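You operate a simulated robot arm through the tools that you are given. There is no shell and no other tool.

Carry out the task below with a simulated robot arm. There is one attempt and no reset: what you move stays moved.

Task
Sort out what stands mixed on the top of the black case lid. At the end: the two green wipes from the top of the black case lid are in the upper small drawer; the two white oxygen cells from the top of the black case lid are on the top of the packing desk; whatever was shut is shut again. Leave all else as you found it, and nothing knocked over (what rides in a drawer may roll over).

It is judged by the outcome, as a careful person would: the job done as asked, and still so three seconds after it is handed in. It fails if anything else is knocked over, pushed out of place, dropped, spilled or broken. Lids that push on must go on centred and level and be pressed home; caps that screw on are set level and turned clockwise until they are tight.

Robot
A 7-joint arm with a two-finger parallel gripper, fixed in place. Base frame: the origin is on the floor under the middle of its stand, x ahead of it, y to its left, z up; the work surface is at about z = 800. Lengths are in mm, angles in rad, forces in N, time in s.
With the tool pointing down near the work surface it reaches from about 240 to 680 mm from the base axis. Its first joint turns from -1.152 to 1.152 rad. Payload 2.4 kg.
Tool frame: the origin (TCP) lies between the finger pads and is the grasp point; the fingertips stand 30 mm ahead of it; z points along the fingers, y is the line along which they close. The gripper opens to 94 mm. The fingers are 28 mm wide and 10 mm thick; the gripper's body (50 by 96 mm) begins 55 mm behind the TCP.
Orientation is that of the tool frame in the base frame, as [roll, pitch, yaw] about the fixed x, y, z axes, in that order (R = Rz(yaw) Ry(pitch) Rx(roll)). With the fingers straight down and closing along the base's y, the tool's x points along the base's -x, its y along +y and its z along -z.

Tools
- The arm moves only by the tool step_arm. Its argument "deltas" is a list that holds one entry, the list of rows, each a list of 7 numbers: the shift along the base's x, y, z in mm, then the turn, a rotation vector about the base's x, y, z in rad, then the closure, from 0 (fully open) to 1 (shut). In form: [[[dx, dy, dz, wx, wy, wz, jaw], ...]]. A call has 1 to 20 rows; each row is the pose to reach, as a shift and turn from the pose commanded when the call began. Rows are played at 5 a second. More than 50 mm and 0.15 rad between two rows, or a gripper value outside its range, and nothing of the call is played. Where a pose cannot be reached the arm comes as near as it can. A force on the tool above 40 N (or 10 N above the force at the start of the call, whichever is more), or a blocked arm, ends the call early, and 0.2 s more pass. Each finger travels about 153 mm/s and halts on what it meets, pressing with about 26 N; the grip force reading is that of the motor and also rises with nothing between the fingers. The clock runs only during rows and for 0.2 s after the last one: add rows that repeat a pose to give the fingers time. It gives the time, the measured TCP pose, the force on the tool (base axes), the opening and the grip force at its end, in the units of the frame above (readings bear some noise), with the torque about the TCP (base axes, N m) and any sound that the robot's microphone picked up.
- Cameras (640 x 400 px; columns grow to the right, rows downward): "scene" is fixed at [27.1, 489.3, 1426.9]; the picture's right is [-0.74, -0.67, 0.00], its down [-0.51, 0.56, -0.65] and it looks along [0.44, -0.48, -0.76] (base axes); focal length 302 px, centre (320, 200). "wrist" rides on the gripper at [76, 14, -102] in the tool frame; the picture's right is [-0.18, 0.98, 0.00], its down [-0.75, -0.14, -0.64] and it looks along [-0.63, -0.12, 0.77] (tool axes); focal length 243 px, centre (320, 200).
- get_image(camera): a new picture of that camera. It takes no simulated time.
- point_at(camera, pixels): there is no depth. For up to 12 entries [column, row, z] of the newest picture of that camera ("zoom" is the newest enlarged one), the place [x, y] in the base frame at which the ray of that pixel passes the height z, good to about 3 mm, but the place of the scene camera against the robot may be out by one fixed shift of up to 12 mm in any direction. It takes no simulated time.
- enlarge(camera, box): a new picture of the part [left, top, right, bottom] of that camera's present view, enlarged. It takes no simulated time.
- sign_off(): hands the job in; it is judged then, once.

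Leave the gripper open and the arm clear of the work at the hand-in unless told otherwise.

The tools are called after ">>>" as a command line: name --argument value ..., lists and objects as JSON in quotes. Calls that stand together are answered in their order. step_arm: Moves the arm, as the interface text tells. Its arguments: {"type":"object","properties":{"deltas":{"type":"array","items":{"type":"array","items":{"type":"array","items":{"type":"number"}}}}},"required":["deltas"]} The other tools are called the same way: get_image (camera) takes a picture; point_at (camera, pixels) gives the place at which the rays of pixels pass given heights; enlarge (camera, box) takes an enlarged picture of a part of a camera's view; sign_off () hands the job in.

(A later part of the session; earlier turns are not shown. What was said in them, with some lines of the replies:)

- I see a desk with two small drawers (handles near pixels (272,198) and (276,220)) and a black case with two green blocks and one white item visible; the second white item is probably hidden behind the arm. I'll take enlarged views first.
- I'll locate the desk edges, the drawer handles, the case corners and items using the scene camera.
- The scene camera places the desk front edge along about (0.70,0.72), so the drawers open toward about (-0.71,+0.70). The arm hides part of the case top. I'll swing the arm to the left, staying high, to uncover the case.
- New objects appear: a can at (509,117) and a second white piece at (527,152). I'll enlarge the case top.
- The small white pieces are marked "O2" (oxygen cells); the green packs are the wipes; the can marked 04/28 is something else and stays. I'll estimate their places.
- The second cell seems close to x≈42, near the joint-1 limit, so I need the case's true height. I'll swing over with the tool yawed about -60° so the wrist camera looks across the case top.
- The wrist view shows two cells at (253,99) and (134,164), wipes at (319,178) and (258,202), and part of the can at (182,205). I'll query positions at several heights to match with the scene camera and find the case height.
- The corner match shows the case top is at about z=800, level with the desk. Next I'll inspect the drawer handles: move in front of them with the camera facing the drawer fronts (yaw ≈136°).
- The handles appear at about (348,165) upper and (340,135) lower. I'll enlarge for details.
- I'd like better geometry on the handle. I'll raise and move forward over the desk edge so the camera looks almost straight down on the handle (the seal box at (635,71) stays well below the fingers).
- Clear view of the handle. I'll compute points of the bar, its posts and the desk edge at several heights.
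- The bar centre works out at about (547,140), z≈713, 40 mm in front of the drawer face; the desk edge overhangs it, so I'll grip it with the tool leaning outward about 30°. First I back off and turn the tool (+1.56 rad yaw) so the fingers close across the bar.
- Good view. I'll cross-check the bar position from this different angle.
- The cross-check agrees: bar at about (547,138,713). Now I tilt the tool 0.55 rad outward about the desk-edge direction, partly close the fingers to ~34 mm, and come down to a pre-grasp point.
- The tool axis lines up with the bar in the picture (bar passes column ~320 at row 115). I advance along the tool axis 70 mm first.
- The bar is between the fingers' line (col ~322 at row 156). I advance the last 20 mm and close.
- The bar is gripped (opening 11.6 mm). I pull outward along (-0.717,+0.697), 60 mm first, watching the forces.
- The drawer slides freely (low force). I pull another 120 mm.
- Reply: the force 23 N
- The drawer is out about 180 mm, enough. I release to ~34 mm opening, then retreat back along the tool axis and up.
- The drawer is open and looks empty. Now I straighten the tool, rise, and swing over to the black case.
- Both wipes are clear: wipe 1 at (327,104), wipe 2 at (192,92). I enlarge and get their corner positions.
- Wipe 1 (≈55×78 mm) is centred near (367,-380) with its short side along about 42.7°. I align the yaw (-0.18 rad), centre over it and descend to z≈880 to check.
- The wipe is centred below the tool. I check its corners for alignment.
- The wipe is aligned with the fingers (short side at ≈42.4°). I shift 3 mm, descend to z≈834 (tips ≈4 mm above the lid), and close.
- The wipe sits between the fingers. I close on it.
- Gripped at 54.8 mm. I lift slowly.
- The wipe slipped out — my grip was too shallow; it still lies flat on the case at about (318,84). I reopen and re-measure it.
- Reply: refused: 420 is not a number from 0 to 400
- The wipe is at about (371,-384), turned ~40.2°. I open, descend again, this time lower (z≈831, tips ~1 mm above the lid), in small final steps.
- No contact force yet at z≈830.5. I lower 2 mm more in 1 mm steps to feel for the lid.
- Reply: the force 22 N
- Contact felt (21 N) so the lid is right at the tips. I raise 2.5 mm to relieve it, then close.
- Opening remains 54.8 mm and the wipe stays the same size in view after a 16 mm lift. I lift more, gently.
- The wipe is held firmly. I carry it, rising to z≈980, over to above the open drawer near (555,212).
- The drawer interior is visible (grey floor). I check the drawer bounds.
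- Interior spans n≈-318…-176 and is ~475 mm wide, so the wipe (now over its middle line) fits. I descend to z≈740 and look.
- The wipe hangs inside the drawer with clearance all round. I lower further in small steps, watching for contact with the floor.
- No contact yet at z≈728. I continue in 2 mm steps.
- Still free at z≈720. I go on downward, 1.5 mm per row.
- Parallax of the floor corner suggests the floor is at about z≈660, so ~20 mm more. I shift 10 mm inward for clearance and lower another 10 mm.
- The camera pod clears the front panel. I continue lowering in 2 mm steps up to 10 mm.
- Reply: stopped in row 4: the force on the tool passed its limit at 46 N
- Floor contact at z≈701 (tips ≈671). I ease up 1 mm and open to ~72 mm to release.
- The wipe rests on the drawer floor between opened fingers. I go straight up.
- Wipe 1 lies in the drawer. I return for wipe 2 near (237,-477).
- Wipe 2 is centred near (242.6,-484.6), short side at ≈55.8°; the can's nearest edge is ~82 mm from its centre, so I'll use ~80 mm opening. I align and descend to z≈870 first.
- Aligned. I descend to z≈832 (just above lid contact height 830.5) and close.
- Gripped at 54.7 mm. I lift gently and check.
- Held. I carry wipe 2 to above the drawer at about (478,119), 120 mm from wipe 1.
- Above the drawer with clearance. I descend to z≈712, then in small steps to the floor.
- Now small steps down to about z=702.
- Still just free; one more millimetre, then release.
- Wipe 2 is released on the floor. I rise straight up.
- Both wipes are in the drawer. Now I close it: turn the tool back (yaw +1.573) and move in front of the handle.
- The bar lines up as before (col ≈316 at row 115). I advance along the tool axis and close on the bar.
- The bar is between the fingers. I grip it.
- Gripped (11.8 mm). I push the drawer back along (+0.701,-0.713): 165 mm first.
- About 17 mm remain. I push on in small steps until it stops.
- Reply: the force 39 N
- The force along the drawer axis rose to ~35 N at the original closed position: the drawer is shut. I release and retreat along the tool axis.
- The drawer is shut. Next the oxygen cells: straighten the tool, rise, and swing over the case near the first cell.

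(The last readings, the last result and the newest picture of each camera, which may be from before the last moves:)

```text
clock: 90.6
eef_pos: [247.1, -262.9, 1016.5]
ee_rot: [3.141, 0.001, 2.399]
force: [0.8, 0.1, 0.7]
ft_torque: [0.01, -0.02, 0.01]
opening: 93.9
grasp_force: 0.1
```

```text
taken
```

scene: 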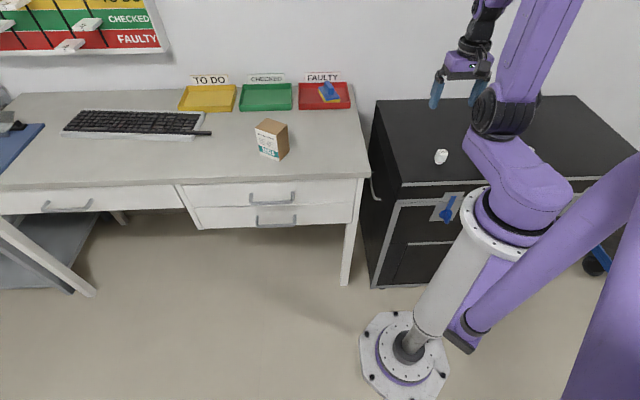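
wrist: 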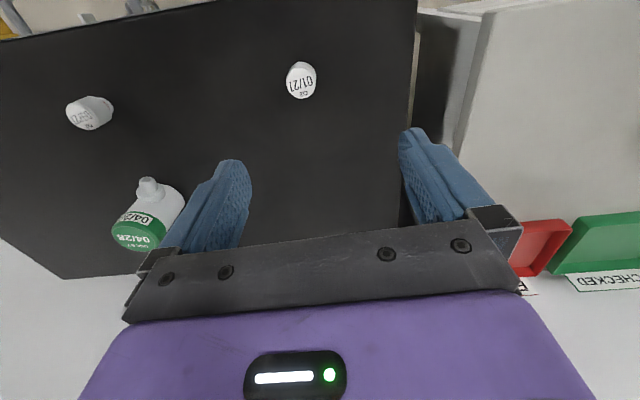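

Cell A (01/27) is at (301,80), cell B (09/27) at (90,112). I zoom in on both.

>>> enlarge --camera "wrist" --box '[260, 40, 350, 130]'

>>> point_at --camera "wrist" --pixels '[[301, 78, 800], [301, 78, 820], [301, 78, 840], [90, 112, 800], [90, 112, 820], [90, 112, 840], [150, 190, 800]]'

>>> enlarge --camera "wrist" --box '[40, 70, 140, 160]'

```text
4.44 times, centred on (305, 85) of wrist
```

zoom: 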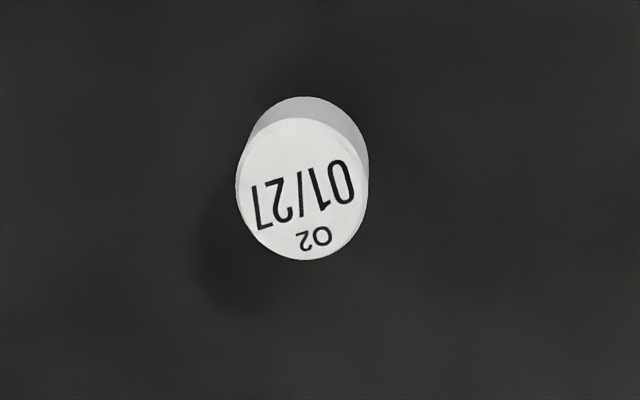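

```text
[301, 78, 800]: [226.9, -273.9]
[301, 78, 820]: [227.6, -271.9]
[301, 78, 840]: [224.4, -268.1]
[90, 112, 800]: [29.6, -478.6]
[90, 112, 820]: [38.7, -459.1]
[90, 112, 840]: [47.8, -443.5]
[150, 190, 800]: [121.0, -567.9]
```

```text
4.44 times, centred on (90, 115) of wrist
```

zoom: 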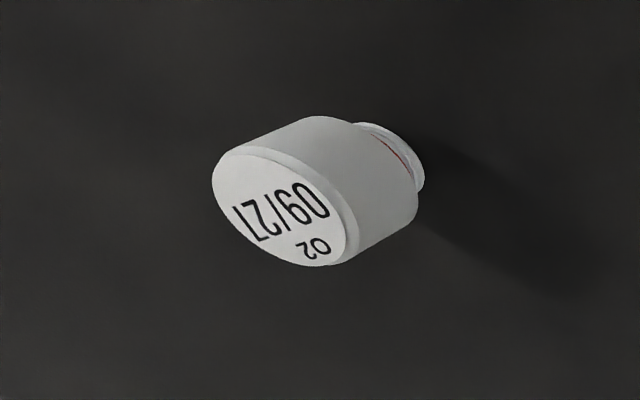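

>>> point_at --camera "wrist" --pixels '[[106, 106, 800], [106, 106, 805], [82, 117, 830], [82, 117, 840], [82, 117, 850], [300.5, 82.7, 830], [300.5, 82.7, 840], [300.5, 82.7, 850], [303, 72, 800], [287, 83, 840], [314, 83, 840]]'

```text
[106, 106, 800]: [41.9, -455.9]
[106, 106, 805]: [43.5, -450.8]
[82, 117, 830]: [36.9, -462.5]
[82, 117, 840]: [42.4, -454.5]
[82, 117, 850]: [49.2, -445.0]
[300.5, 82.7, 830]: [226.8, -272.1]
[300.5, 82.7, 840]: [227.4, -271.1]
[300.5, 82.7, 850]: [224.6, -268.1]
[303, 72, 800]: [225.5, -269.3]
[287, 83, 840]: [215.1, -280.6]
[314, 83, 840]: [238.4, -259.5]
```

Each cell is about 32 mm across and 40 mm tall, on a narrow base: A at (227,-271), B at (42,-455). I centre over A at z≈890 with a 60 mm opening.

>>> step_arm --deltas '[[[-10, -4, -30, 0, 0, 0, 0.36], [-20, -8, -60, 0, 0, 0, 0.36], [-20, -8, -95, 0, 0, 0, 0.36], [-20, -8, -126, 0, 0, 0, 0.36], [-20, -8, -126, 0, 0, 0, 0.36]]]'

>>> enlarge --camera "wrist" --box '[220, 60, 420, 220]'

```text
clock: 91.8
eef_pos: [226.7, -268.9, 889.8]
ee_rot: [3.141, 0.003, 2.402]
force: [-0.3, 0.1, 0.4]
ft_torque: [-0.02, -0.01, -0.01]
opening: 60.2
grasp_force: 0.1
```

```text
2.50 times, centred on (320, 140) of wrist
```

zoom: 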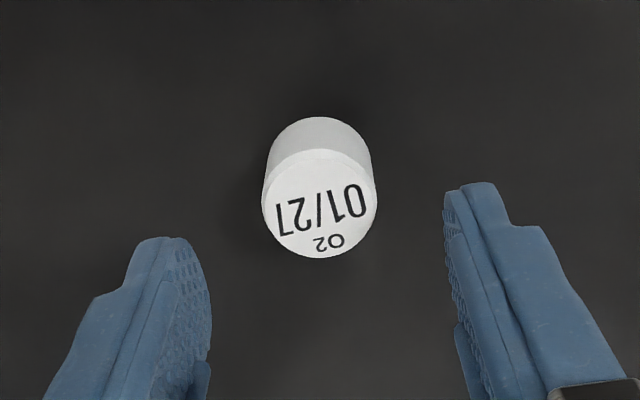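

Cell A's top centre is at (320,142), right on the tool axis. I descend to z≈837 and close gently.

>>> step_arm --deltas '[[[0, 0, -20, 0, 0, 0, 0.36], [0, 0, -38, 0, 0, 0, 0.36], [0, 0, -48, 0, 0, 0, 0.36], [0, 0, -53, 0, 0, 0, 0.36], [0, 0, -53, 0, 0, 0, 0.36]]]'

>>> get_image --camera "wrist"

```text
clock: 93.0
eef_pos: [226.1, -269.9, 837.5]
ee_rot: [-3.141, 0.002, 2.401]
force: [-0.1, -0.1, 0.9]
ft_torque: [-0.04, -0.03, -0.02]
opening: 60.0
grasp_force: 0.0
```

```text
taken
```

wrist: 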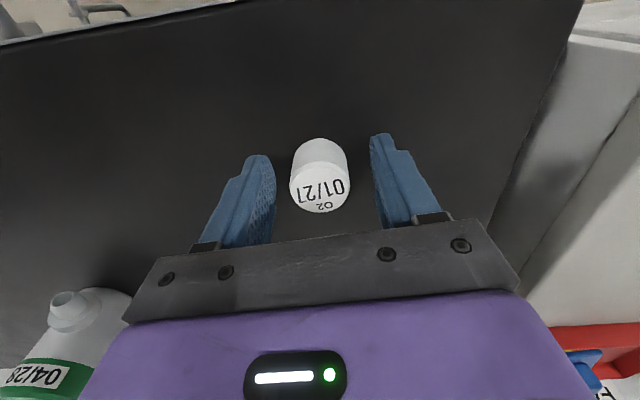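

Centred between the fingers. I close slowly.

>>> step_arm --deltas '[[[0, 0, 0, 0, 0, 0, 0.46], [0, 0, 0, 0, 0, 0, 0.56], [0, 0, 0, 0, 0, 0, 0.62], [0, 0, 0, 0, 0, 0, 0.68], [0, 0, 0, 0, 0, 0, 0.8], [0, 0, 0, 0, 0, 0, 1.0], [0, 0, 0, 0, 0, 0, 1.0]]]'

>>> get_image --camera "wrist"

```text
clock: 94.6
eef_pos: [225.9, -268.3, 837.7]
ee_rot: [3.14, 0.0, 2.402]
force: [-0.4, -0.2, 0.5]
ft_torque: [0.01, -0.01, 0.0]
opening: 30.7
grasp_force: 26.0
```

```text
taken
```

wrist: 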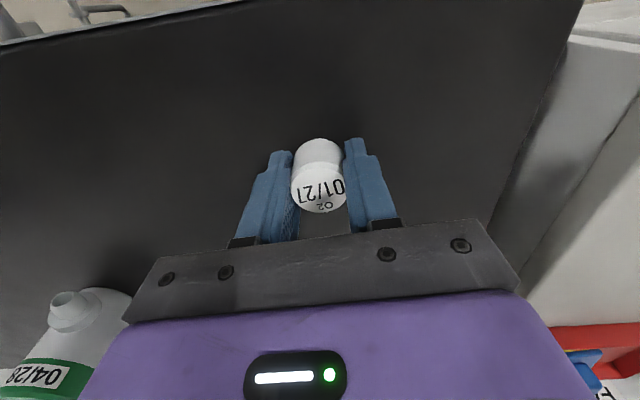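

Gripped at 30.7 mm, still upright. I lift gently.

>>> step_arm --deltas '[[[0, 0, 4, 0, 0, 0, 1], [0, 0, 12, 0, 0, 0, 1], [0, 0, 25, 0, 0, 0, 1], [0, 0, 50, 0, 0, 0, 1], [0, 0, 80, 0, 0, 0, 1], [0, 0, 110, 0, 0, 0, 1]]]'

>>> get_image --camera "wrist"

>>> get_image --camera "scene"

```text
clock: 96.0
eef_pos: [226.8, -269.1, 949.3]
ee_rot: [-3.14, -0.001, 2.403]
force: [-0.9, -0.3, -0.2]
ft_torque: [-0.01, 0.05, 0.01]
opening: 30.7
grasp_force: 26.1
```

```text
taken
```

wrist: 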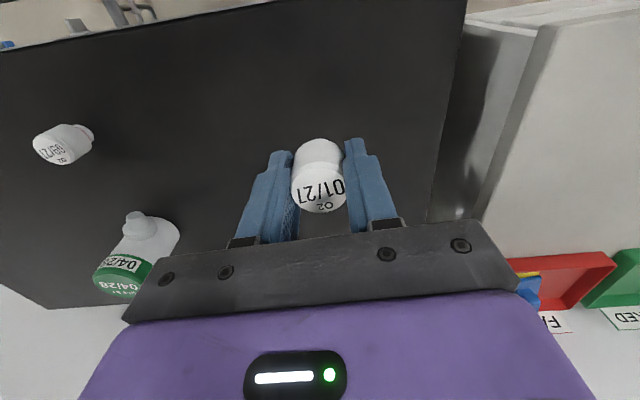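

```text
taken
```

scene: 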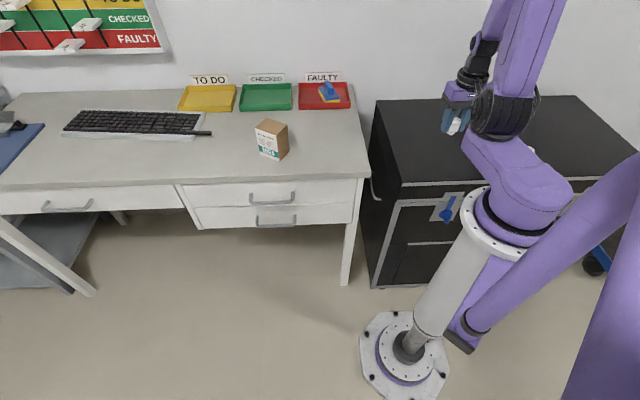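

Held upright. I carry it to the free desk area at about (538,-63).

>>> step_arm --deltas '[[[26, 17, 0, 0, 0, 0, 1], [52, 34, 0, 0, 0, 0, 1], [78, 52, 0, 0, 0, 0, 1], [104, 69, 0, 0, 0, 0, 1], [130, 86, 0, 0, 0, 0, 1], [156, 103, 0, 0, 0, 0, 1], [182, 120, 0, 0, 0, 0, 1], [208, 137, 0, 0, 0, 0, 1], [234, 155, 0, 0, 0, 0, 1], [260, 172, 0, 0, 0, 0, 1], [286, 189, 0, 0, 0, 0, 1], [312, 206, 0, 0, 0, 0, 1], [312, 206, -20, 0, 0, 0, 1], [312, 206, -40, 0, 0, 0, 1], [312, 206, -60, 0, 0, 0, 1], [312, 206, -80, 0, 0, 0, 1]]]'

>>> get_image --camera "wrist"

>>> get_image --camera "scene"

```text
clock: 99.4
eef_pos: [539.1, -62.7, 867.7]
ee_rot: [-3.141, -0.003, 2.402]
force: [-0.7, 0.0, -0.4]
ft_torque: [0.02, -0.02, 0.01]
opening: 30.7
grasp_force: 25.8
```

```text
taken
```

wrist: 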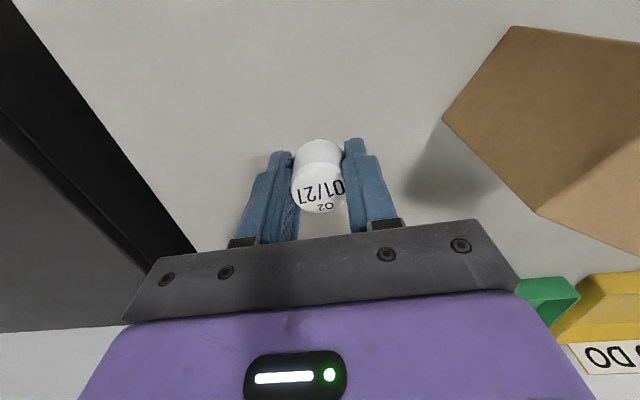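

```text
taken
```

scene: 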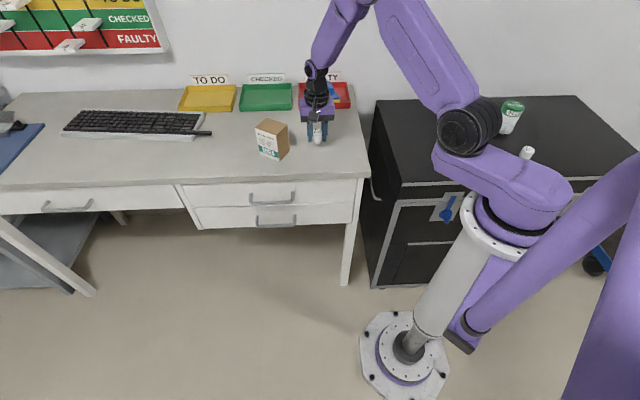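

The seal box is nearby on the right; I check its clearance before going lower.

>>> point_at --camera "wrist" --pixels '[[443, 118, 880], [443, 118, 900], [443, 118, 860], [538, 213, 880], [510, 27, 880]]'

```text
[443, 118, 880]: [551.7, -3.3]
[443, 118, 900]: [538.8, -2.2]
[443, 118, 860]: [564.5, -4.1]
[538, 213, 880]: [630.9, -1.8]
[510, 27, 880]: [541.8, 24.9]
```

Clearance to the box is only ~6 mm at gripper-body height, so I shift 60 mm away from it, to about (497,-106), before lowering.

>>> step_arm --deltas '[[[-14, -14, 5, 0, 0, 0, 1], [-28, -29, 5, 0, 0, 0, 1], [-42, -43, 5, 0, 0, 0, 1], [-42, -43, -10, 0, 0, 0, 1], [-42, -43, -20, 0, 0, 0, 1], [-42, -43, -26, 0, 0, 0, 1], [-42, -43, -26, 0, 0, 0, 1]]]'

>>> get_image --camera "wrist"

```text
clock: 101.0
eef_pos: [496.5, -106.1, 841.0]
ee_rot: [-3.141, 0.002, 2.401]
force: [0.1, -0.4, -1.0]
ft_torque: [-0.01, 0.02, -0.01]
opening: 30.6
grasp_force: 26.1
```

```text
taken
```

wrist: 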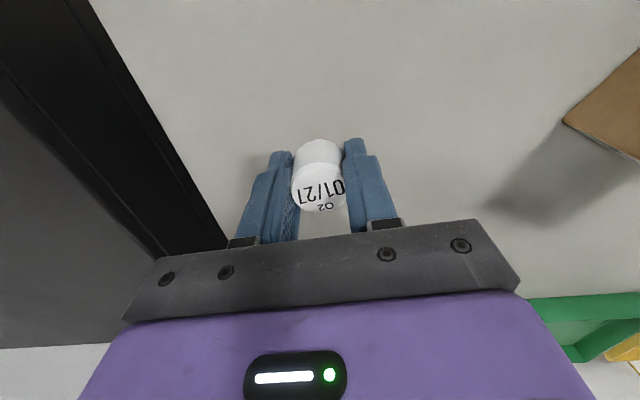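

Plenty of room here. I lower in 1 mm steps to feel the desk.

>>> step_arm --deltas '[[[0, 0, -1, 0, 0, 0, 1], [0, 0, -2, 0, 0, 0, 1], [0, 0, -3, 0, 0, 0, 1], [0, 0, -3, 0, 0, 0, 1]]]'

```text
clock: 102.0
eef_pos: [496.4, -106.0, 838.3]
ee_rot: [3.142, 0.001, 2.401]
force: [0.1, 0.2, 0.2]
ft_torque: [-0.02, 0.0, -0.01]
opening: 30.6
grasp_force: 25.8
```

>>> step_arm --deltas '[[[0, 0, -0.7, 0, 0, 0, 1], [0, 0, -1.4, 0, 0, 0, 1], [0, 0, -1.4, 0, 0, 0, 1]]]'

```text
clock: 102.8
eef_pos: [496.1, -106.8, 837.4]
ee_rot: [-3.141, 0.005, 2.402]
force: [-2.5, -0.8, 6.1]
ft_torque: [-0.03, 0.13, -0.02]
opening: 30.9
grasp_force: 25.5
```

Contact (6 N). I open the fingers gently.

>>> step_arm --deltas '[[[0, 0, 0.3, 0, 0, 0, 0.66], [0, 0, 0.3, 0, 0, 0, 0.62], [0, 0, 0.3, 0, 0, 0, 0.55], [0, 0, 0.3, 0, 0, 0, 0.45], [0, 0, 0.3, 0, 0, 0, 0.36], [0, 0, 0.3, 0, 0, 0, 0.36]]]'

>>> get_image --camera "wrist"

```text
clock: 104.2
eef_pos: [496.3, -106.3, 837.4]
ee_rot: [-3.141, 0.0, 2.401]
force: [-0.2, -0.1, 0.0]
ft_torque: [-0.01, -0.01, 0.0]
opening: 60.3
grasp_force: 0.1
```

```text
taken
```

wrist: 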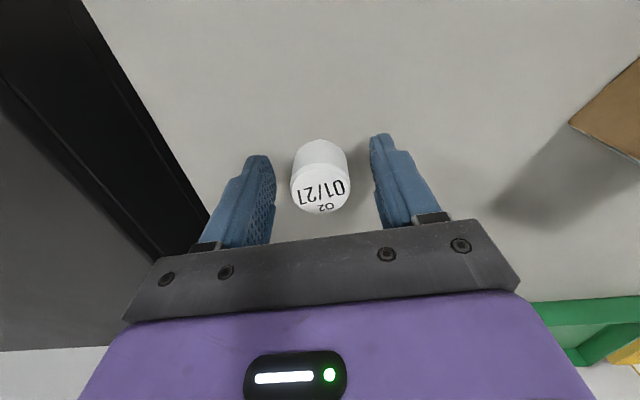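

The cell stands upright on the desk. I rise straight up and check from both cameras.

>>> step_arm --deltas '[[[0, 0, 15, 0, 0, 0, 0.36], [0, 0, 40, 0, 0, 0, 0.36], [0, 0, 80, 0, 0, 0, 0.36], [0, 0, 120, 0, 0, 0, 0.2], [0, 0, 160, 0, 0, 0, 0]]]'

>>> get_image --camera "wrist"

>>> get_image --camera "scene"

```text
clock: 105.4
eef_pos: [495.3, -105.6, 997.8]
ee_rot: [-3.14, 0.001, 2.401]
force: [-0.6, 0.1, -0.2]
ft_torque: [0.01, 0.01, 0.03]
opening: 94.1
grasp_force: 0.1
```

```text
taken
```

wrist: 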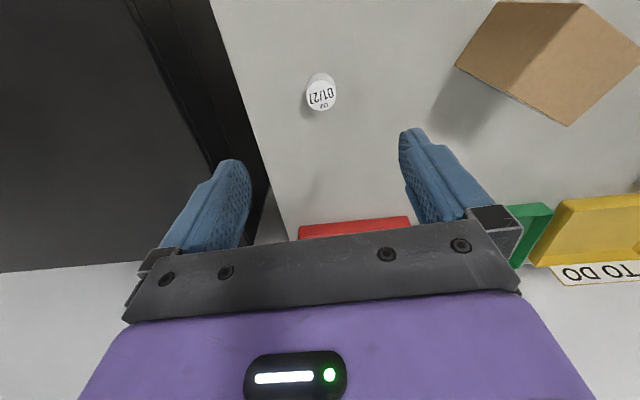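

```text
taken
```

scene: 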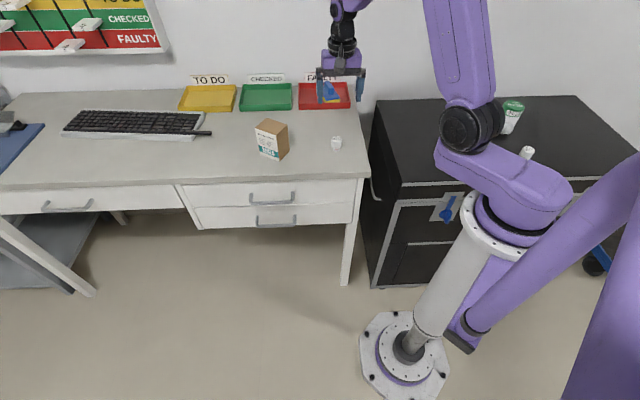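

Cell A stands on the desk. Now cell B at (42,-455), which is far round; I move in stages to test the reach.

>>> step_arm --deltas '[[[-25, -25, 0, 0, 0, -0.02, 0], [-50, -50, 0, 0, 0, -0.04, 0], [-75, -75, 0, 0, 0, -0.06, 0], [-100, -100, 0, 0, 0, -0.08, 0], [-125, -125, 0, 0, 0, -0.1, 0], [-150, -150, 0, 0, 0, -0.13, 0], [-175, -175, 0, 0, 0, -0.16, 0], [-200, -200, 0, 0, 0, -0.19, 0], [-225, -225, 0, 0, 0, -0.22, 0], [-250, -250, 0, 0, 0, -0.25, 0], [-275, -275, 0, 0, 0, -0.28, 0], [-295, -294, 0, 0, 0, -0.3, 0], [-295, -294, 0, 0, 0, -0.3, 0]]]'

>>> get_image --camera "wrist"

>>> get_image --camera "scene"

```text
clock: 108.2
eef_pos: [200.7, -399.7, 996.1]
ee_rot: [-3.141, 0.0, 2.102]
force: [0.0, -0.4, -0.3]
ft_torque: [0.01, -0.02, 0.0]
opening: 94.2
grasp_force: 0.0
```

```text
taken
```

wrist: 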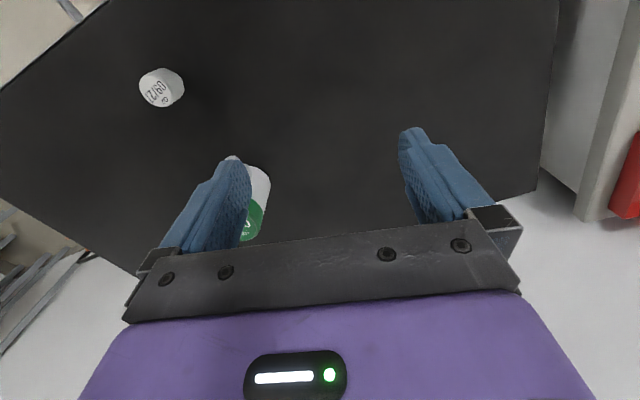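

```text
taken
```

scene: 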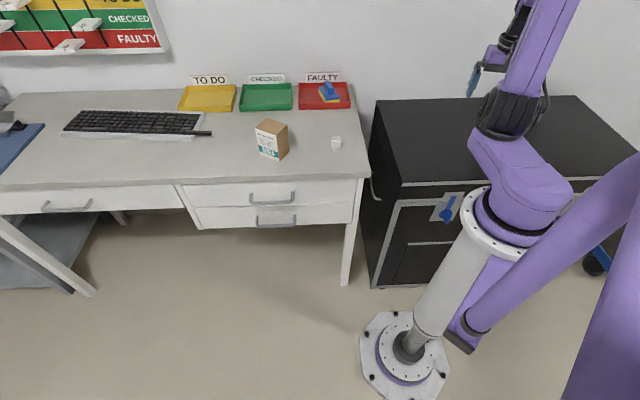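

I move on toward (42,-455) staying at z≈996 to see whether it is reached.

>>> step_arm --deltas '[[[-20, -8, 0, 0, 0, 0, 0], [-40, -15, 0, 0, 0, 0, 0], [-60, -22, 0, 0, 0, 0, 0], [-80, -30, 0, 0, 0, 0, 0], [-80, -30, 0, 0, 0, 0, 0]]]'

>>> step_arm --deltas '[[[-20, -6, 0, 0, 0, 0, 0], [-40, -13, 0, 0, 0, 0, 0], [-60, -19, 0, 0, 0, 0, 0], [-78, -25, 0, 0, 0, 0, 0], [-78, -25, 0, 0, 0, 0, 0]]]'

>>> get_image --camera "wrist"

>>> get_image --camera "scene"

```text
clock: 109.4
eef_pos: [120.2, -429.7, 996.8]
ee_rot: [-3.139, 0.001, 2.099]
force: [-0.2, 0.4, 1.0]
ft_torque: [0.0, 0.01, 0.03]
opening: 94.0
grasp_force: 0.1
```

```text
clock: 110.6
eef_pos: [42.6, -454.3, 997.7]
ee_rot: [-3.141, 0.0, 2.1]
force: [1.3, -0.8, -0.2]
ft_torque: [0.02, 0.01, -0.01]
opening: 94.1
grasp_force: 0.1
```

```text
taken
```

wrist: 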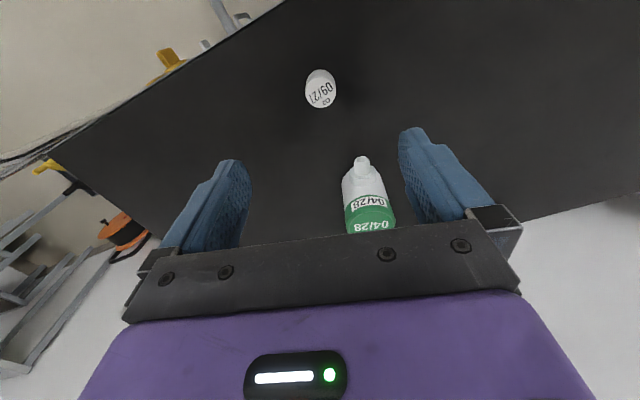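

```text
taken
```

scene: 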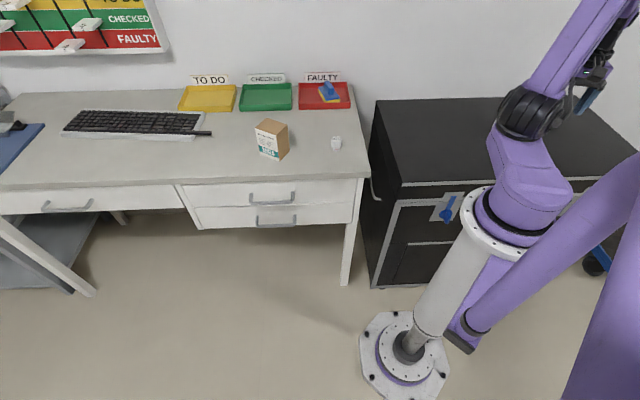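

It is reached exactly, and cell B's top is on the tool axis at (320,93); the can is ~137 mm away. I descend to z≈890 with a 60 mm opening.

>>> step_arm --deltas '[[[0, 0, -20, 0, 0, 0, 0.2], [0, 0, -50, 0, 0, 0, 0.36], [0, 0, -80, 0, 0, 0, 0.36], [0, 0, -107, 0, 0, 0, 0.36], [0, 0, -107, 0, 0, 0, 0.36]]]'

>>> enlarge --camera "wrist" --box '[220, 60, 420, 220]'

>>> get_image --camera "scene"

```text
clock: 111.8
eef_pos: [43.7, -453.8, 890.8]
ee_rot: [-3.141, -0.001, 2.1]
force: [0.7, -1.0, -0.4]
ft_torque: [-0.04, 0.02, -0.03]
opening: 60.3
grasp_force: 0.0
```

```text
2.50 times, centred on (320, 140) of wrist
```

zoom: 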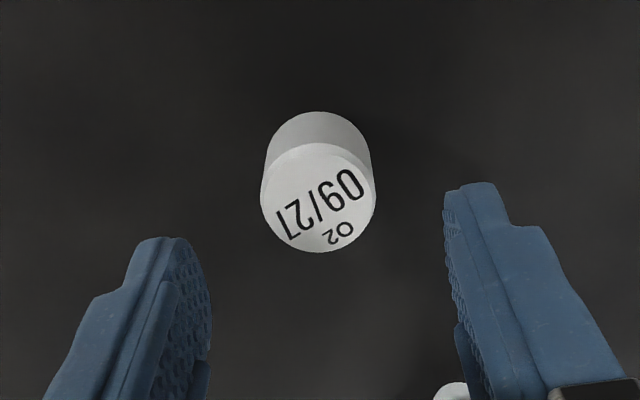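

```text
taken
```

scene: 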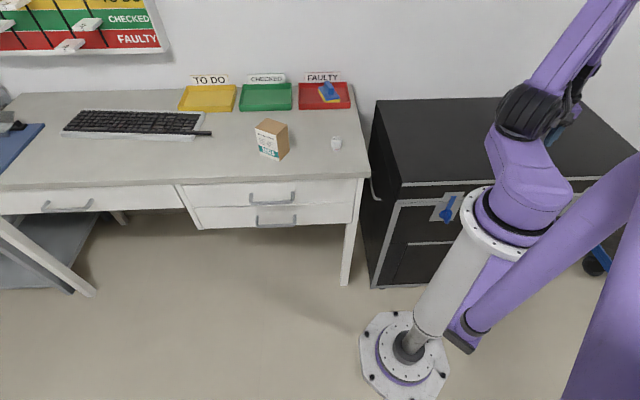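

Centred again (top centre ≈(319,139)). I descend to z≈837.5 and close slowly.

>>> step_arm --deltas '[[[0, 0, -20, 0, 0, 0, 0.36], [0, 0, -38, 0, 0, 0, 0.36], [0, 0, -48, 0, 0, 0, 0.36], [0, 0, -53, 0, 0, 0, 0.36], [0, 0, -53, 0, 0, 0, 0.36]]]'

>>> get_image --camera "wrist"

```text
clock: 113.0
eef_pos: [43.0, -455.5, 838.9]
ee_rot: [-3.139, -0.001, 2.102]
force: [0.5, -0.7, 0.2]
ft_torque: [0.02, -0.03, 0.02]
opening: 60.4
grasp_force: 0.0
```

```text
taken
```

wrist: 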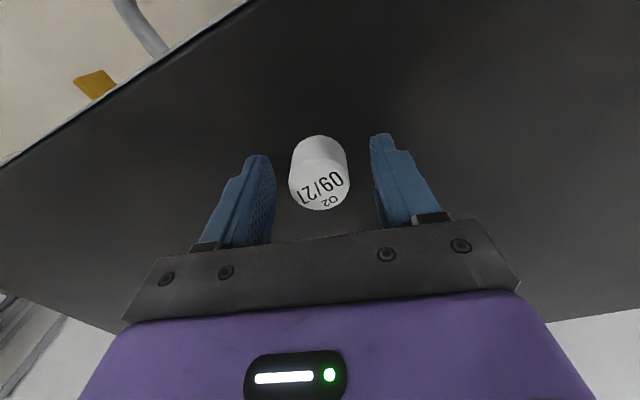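

>>> step_arm --deltas '[[[0, 0, 0, 0, 0, 0, 0.46], [0, 0, 0, 0, 0, 0, 0.56], [0, 0, 0, 0, 0, 0, 0.62], [0, 0, 0, 0, 0, 0, 0.68], [0, 0, 0, 0, 0, 0, 0.8], [0, 0, 0, 0, 0, 0, 1.0], [0, 0, 0, 0, 0, 0, 1.0]]]'

>>> get_image --camera "wrist"

```text
clock: 114.6
eef_pos: [44.6, -454.8, 837.5]
ee_rot: [3.141, 0.0, 2.101]
force: [-1.0, 0.4, 0.7]
ft_torque: [0.01, 0.01, -0.01]
opening: 30.7
grasp_force: 26.1
```

```text
taken
```

wrist: 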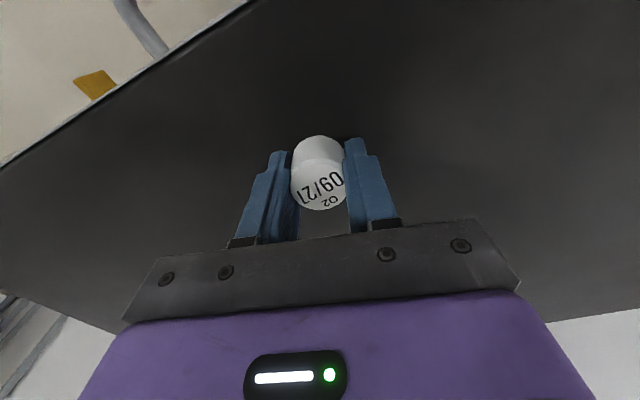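

Cell B is gripped at 30.7 mm. I lift it gently.

>>> step_arm --deltas '[[[0, 0, 4, 0, 0, 0, 1], [0, 0, 12, 0, 0, 0, 1], [0, 0, 25, 0, 0, 0, 1], [0, 0, 50, 0, 0, 0, 1], [0, 0, 80, 0, 0, 0, 1], [0, 0, 110, 0, 0, 0, 1], [0, 0, 140, 0, 0, 0, 1]]]'

>>> get_image --camera "wrist"

```text
clock: 116.2
eef_pos: [44.4, -454.7, 978.5]
ee_rot: [-3.14, -0.001, 2.101]
force: [-0.9, 0.3, -0.3]
ft_torque: [0.01, -0.02, 0.03]
opening: 30.8
grasp_force: 26.0
```

```text
taken
```

wrist: 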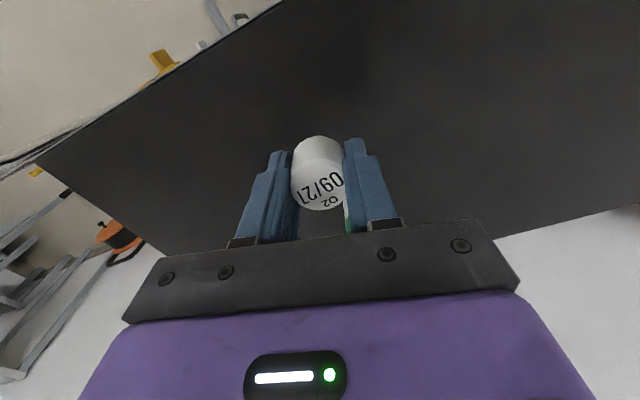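

Held upright. I carry it to the desk, toward (565,-175), about 97 mm behind cell A.

>>> step_arm --deltas '[[[30, 10, 0, 0, 0, 0.02, 1], [62, 21, 0, 0, 0, 0.04, 1], [94, 32, 0, 0, 0, 0.06, 1], [126, 44, 0, 0, 0, 0.08, 1], [156, 55, 0, 0, 0, 0.1, 1], [186, 74, 0, 0, 0, 0.12, 1], [216, 93, 0, 0, 0, 0.14, 1], [246, 111, 0, 0, 0, 0.16, 1], [276, 129, 0, 0, 0, 0.18, 1], [306, 148, 0, 0, 0, 0.2, 1], [336, 166, 0, 0, 0, 0.22, 1], [366, 184, 0, 0, 0, 0.24, 1], [396, 203, 0, 0, 0, 0.26, 1], [426, 221, 0, 0, 0, 0.28, 1], [456, 240, 0, 0, 0, 0.29, 1], [486, 258, 0, 0, 0, 0.3, 1], [521, 280, 0, 0, 0, 0.3, 1], [521, 280, 0, 0, 0, 0.3, 1]]]'

>>> get_image --camera "wrist"

>>> get_image --camera "scene"

```text
clock: 120.0
eef_pos: [565.8, -173.3, 976.2]
ee_rot: [-3.142, 0.0, 2.402]
force: [0.0, -0.3, -0.7]
ft_torque: [-0.02, 0.01, 0.0]
opening: 30.6
grasp_force: 26.3
```

```text
taken
```

wrist: 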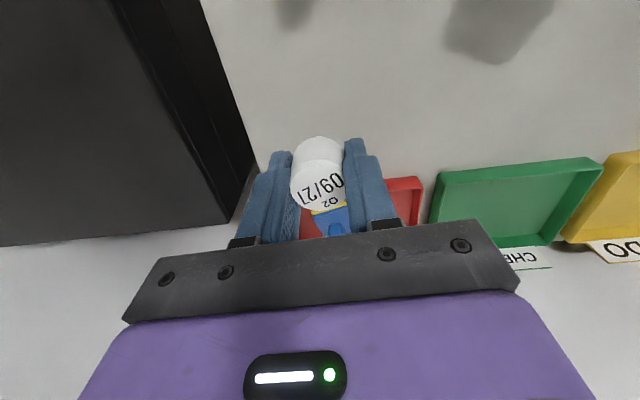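

```text
taken
```

scene: 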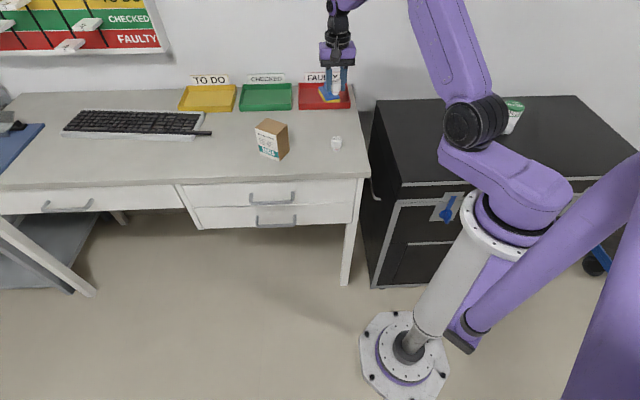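

Directly below (≈(320,90)) is bare desk. I check the distance to the trays before lowering.

>>> point_at --camera "wrist" --pixels '[[400, 178, 815], [432, 200, 815], [320, 90, 800], [225, 130, 800]]'

```text
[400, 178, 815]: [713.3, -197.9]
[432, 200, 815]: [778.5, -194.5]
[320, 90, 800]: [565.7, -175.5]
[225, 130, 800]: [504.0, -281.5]
```

The red tray is ~140 mm away. I descend to z≈841.

>>> step_arm --deltas '[[[0, 0, -35, 0, 0, 0, 1], [0, 0, -70, 0, 0, 0, 1], [0, 0, -100, 0, 0, 0, 1], [0, 0, -120, 0, 0, 0, 1], [0, 0, -130, 0, 0, 0, 1], [0, 0, -136, 0, 0, 0, 1], [0, 0, -136, 0, 0, 0, 1]]]'

>>> step_arm --deltas '[[[0, 0, -1, 0, 0, 0, 1], [0, 0, -2, 0, 0, 0, 1], [0, 0, -2, 0, 0, 0, 1]]]'

```text
clock: 121.6
eef_pos: [564.6, -174.1, 841.3]
ee_rot: [3.141, 0.0, 2.403]
force: [-1.3, 0.5, -0.4]
ft_torque: [-0.01, 0.01, 0.0]
opening: 30.5
grasp_force: 25.5
```

```text
clock: 122.4
eef_pos: [564.9, -175.6, 839.3]
ee_rot: [3.14, -0.001, 2.402]
force: [-0.6, -0.2, 0.1]
ft_torque: [0.01, -0.04, -0.02]
opening: 30.1
grasp_force: 25.9
```

No contact yet; I go on in sub-millimetre steps.

>>> step_arm --deltas '[[[0, 0, -0.7, 0, 0, 0, 1], [0, 0, -1.4, 0, 0, 0, 1], [0, 0, -1.4, 0, 0, 0, 1]]]'

```text
clock: 123.2
eef_pos: [564.6, -175.8, 837.4]
ee_rot: [-3.141, -0.001, 2.403]
force: [-0.2, -0.2, -0.7]
ft_torque: [0.02, 0.03, 0.01]
opening: 30.4
grasp_force: 25.9
```

>>> step_arm --deltas '[[[0, 0, -0.6, 0, 0, 0, 1], [0, 0, -0.6, 0, 0, 0, 1]]]'

```text
clock: 123.8
eef_pos: [565.5, -175.3, 837.9]
ee_rot: [-3.141, 0.002, 2.402]
force: [-0.5, 1.2, 2.4]
ft_torque: [-0.06, 0.02, 0.01]
opening: 30.8
grasp_force: 26.3
```

Light contact (2.4 N). I press 0.4 mm more and open gently.

>>> step_arm --deltas '[[[0, 0, -0.4, 0, 0, 0, 1], [0, 0, -0.4, 0, 0, 0, 0.66], [0, 0, -0.4, 0, 0, 0, 0.62], [0, 0, -0.4, 0, 0, 0, 0.55], [0, 0, -0.4, 0, 0, 0, 0.45], [0, 0, -0.4, 0, 0, 0, 0.36], [0, 0, -0.4, 0, 0, 0, 0.36]]]'

>>> get_image --camera "wrist"

```text
clock: 125.4
eef_pos: [564.3, -174.3, 837.6]
ee_rot: [-3.142, 0.0, 2.401]
force: [-0.2, 0.0, 0.7]
ft_torque: [0.01, 0.01, -0.02]
opening: 60.2
grasp_force: 0.0
```

```text
taken
```

wrist: 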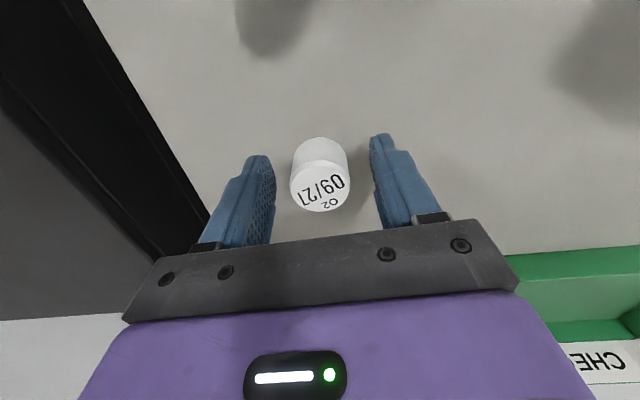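

Cell B stands free between the fingers. I rise straight up.

>>> step_arm --deltas '[[[0, 0, 15, 0, 0, 0, 0.36], [0, 0, 40, 0, 0, 0, 0.36], [0, 0, 80, 0, 0, 0, 0.36], [0, 0, 120, 0, 0, 0, 0.2], [0, 0, 160, 0, 0, 0, 0], [0, 0, 200, 0, 0, 0, 0]]]'

>>> step_arm --deltas '[[[-20, 15, 0, 0, 0, 0.09, 0], [-40, 30, 0, 0, 0, 0.18, 0], [-60, 45, 0, 0, 0, 0.27, 0], [-80, 60, 0, 0, 0, 0.36, 0], [-100, 75, 0, 0, 0, 0.45, 0], [-120, 90, 0, 0, 0, 0.54, 0], [-138, 105, 0, 0, 0, 0.63, 0], [-138, 120, 0, 0, 0, 0.74, 0], [-138, 120, 0, 0, 0, 0.74, 0]]]'

>>> get_image --camera "scene"

>>> get_image --camera "wrist"

```text
clock: 126.8
eef_pos: [564.8, -174.4, 1037.6]
ee_rot: [-3.139, 0.0, 2.401]
force: [0.4, 0.0, 0.3]
ft_torque: [-0.02, 0.02, 0.03]
opening: 94.0
grasp_force: 0.1
```

```text
clock: 128.8
eef_pos: [426.4, -55.4, 1038.3]
ee_rot: [-3.139, 0.0, -3.14]
force: [0.2, -1.1, 0.4]
ft_torque: [0.04, 0.0, 0.01]
opening: 93.9
grasp_force: 0.1
```

```text
taken
```

scene: 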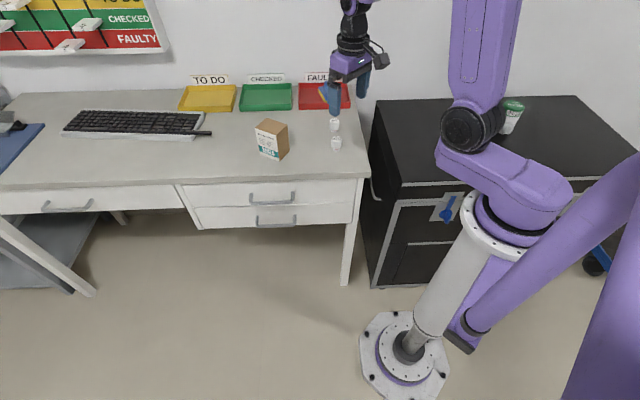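

```text
taken
```

wrist: 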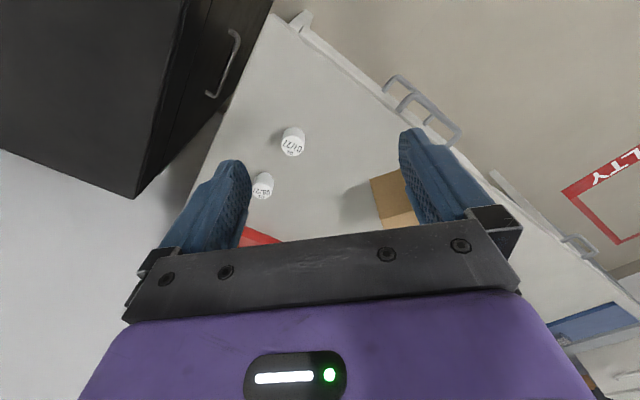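

Both cells stand on the desk. I check the drawer front and the whole scene in enlarged views, using the same box as at the start.

>>> enlarge --camera "scene" --box '[160, 60, 400, 250]'

>>> enlarge --camera "wrist" --box '[200, 0, 520, 240]'

>>> enlarge --camera "scene" --box '[360, 80, 640, 255]'

```text
2.11 times, centred on (280, 155) of scene
```

zoom: 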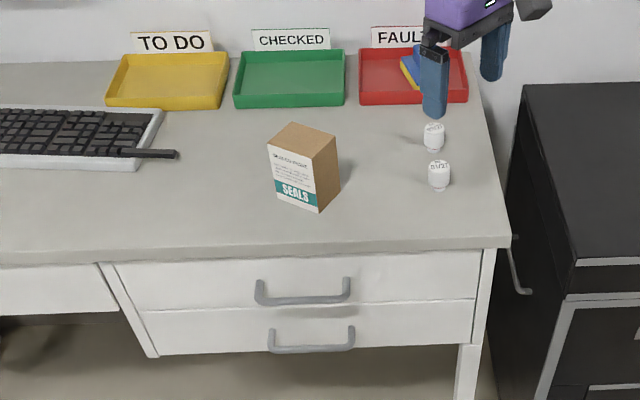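

```text
1.67 times, centred on (360, 120) of wrist
```

zoom: 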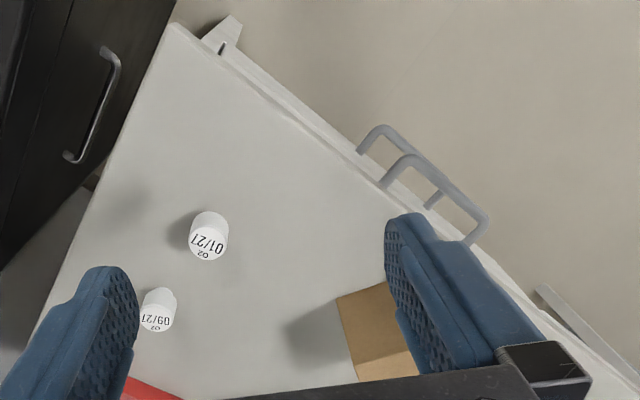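

```text
2.29 times, centred on (500, 168) of scene
```

zoom: 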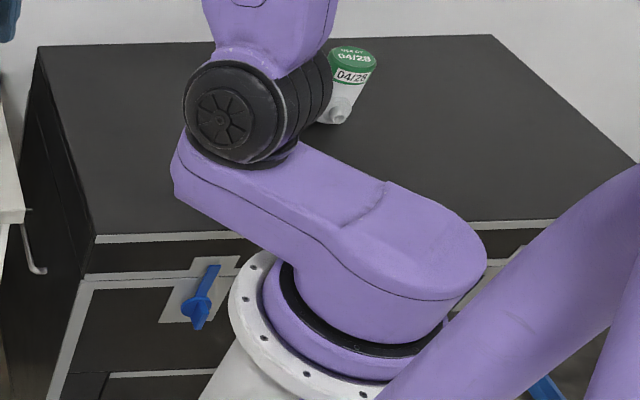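

The drawer handle and seam sit exactly where they were at the start, so it is shut with the two wipes inside. Both cells stand upright on the desk, the can, box and trays have not moved, and the gripper is open and clear. I hand the job in.

>>> sign_off

```text
The job is handed in.
```

The job is handed in, and all of it is done as asked.

- **Wipes:** both green wipes lie flat in the upper small drawer, and the drawer is shut again. In the last view its handle and seam sit where they were at the start.
- **Oxygen cells:** both white cells (dated 01/27 and 09/27) stand upright on bare desk surface, clear of the trays and the seal box.
- **Everything else:** I saw no change in the can on the case, the seal box, the trays and the case itself.

My first grip on one wipe was too shallow and it slipped out while I was lifting it. It stayed lying flat on the case, and I picked it up again with a deeper grip.

The arm was left clear of the work with the gripper open.
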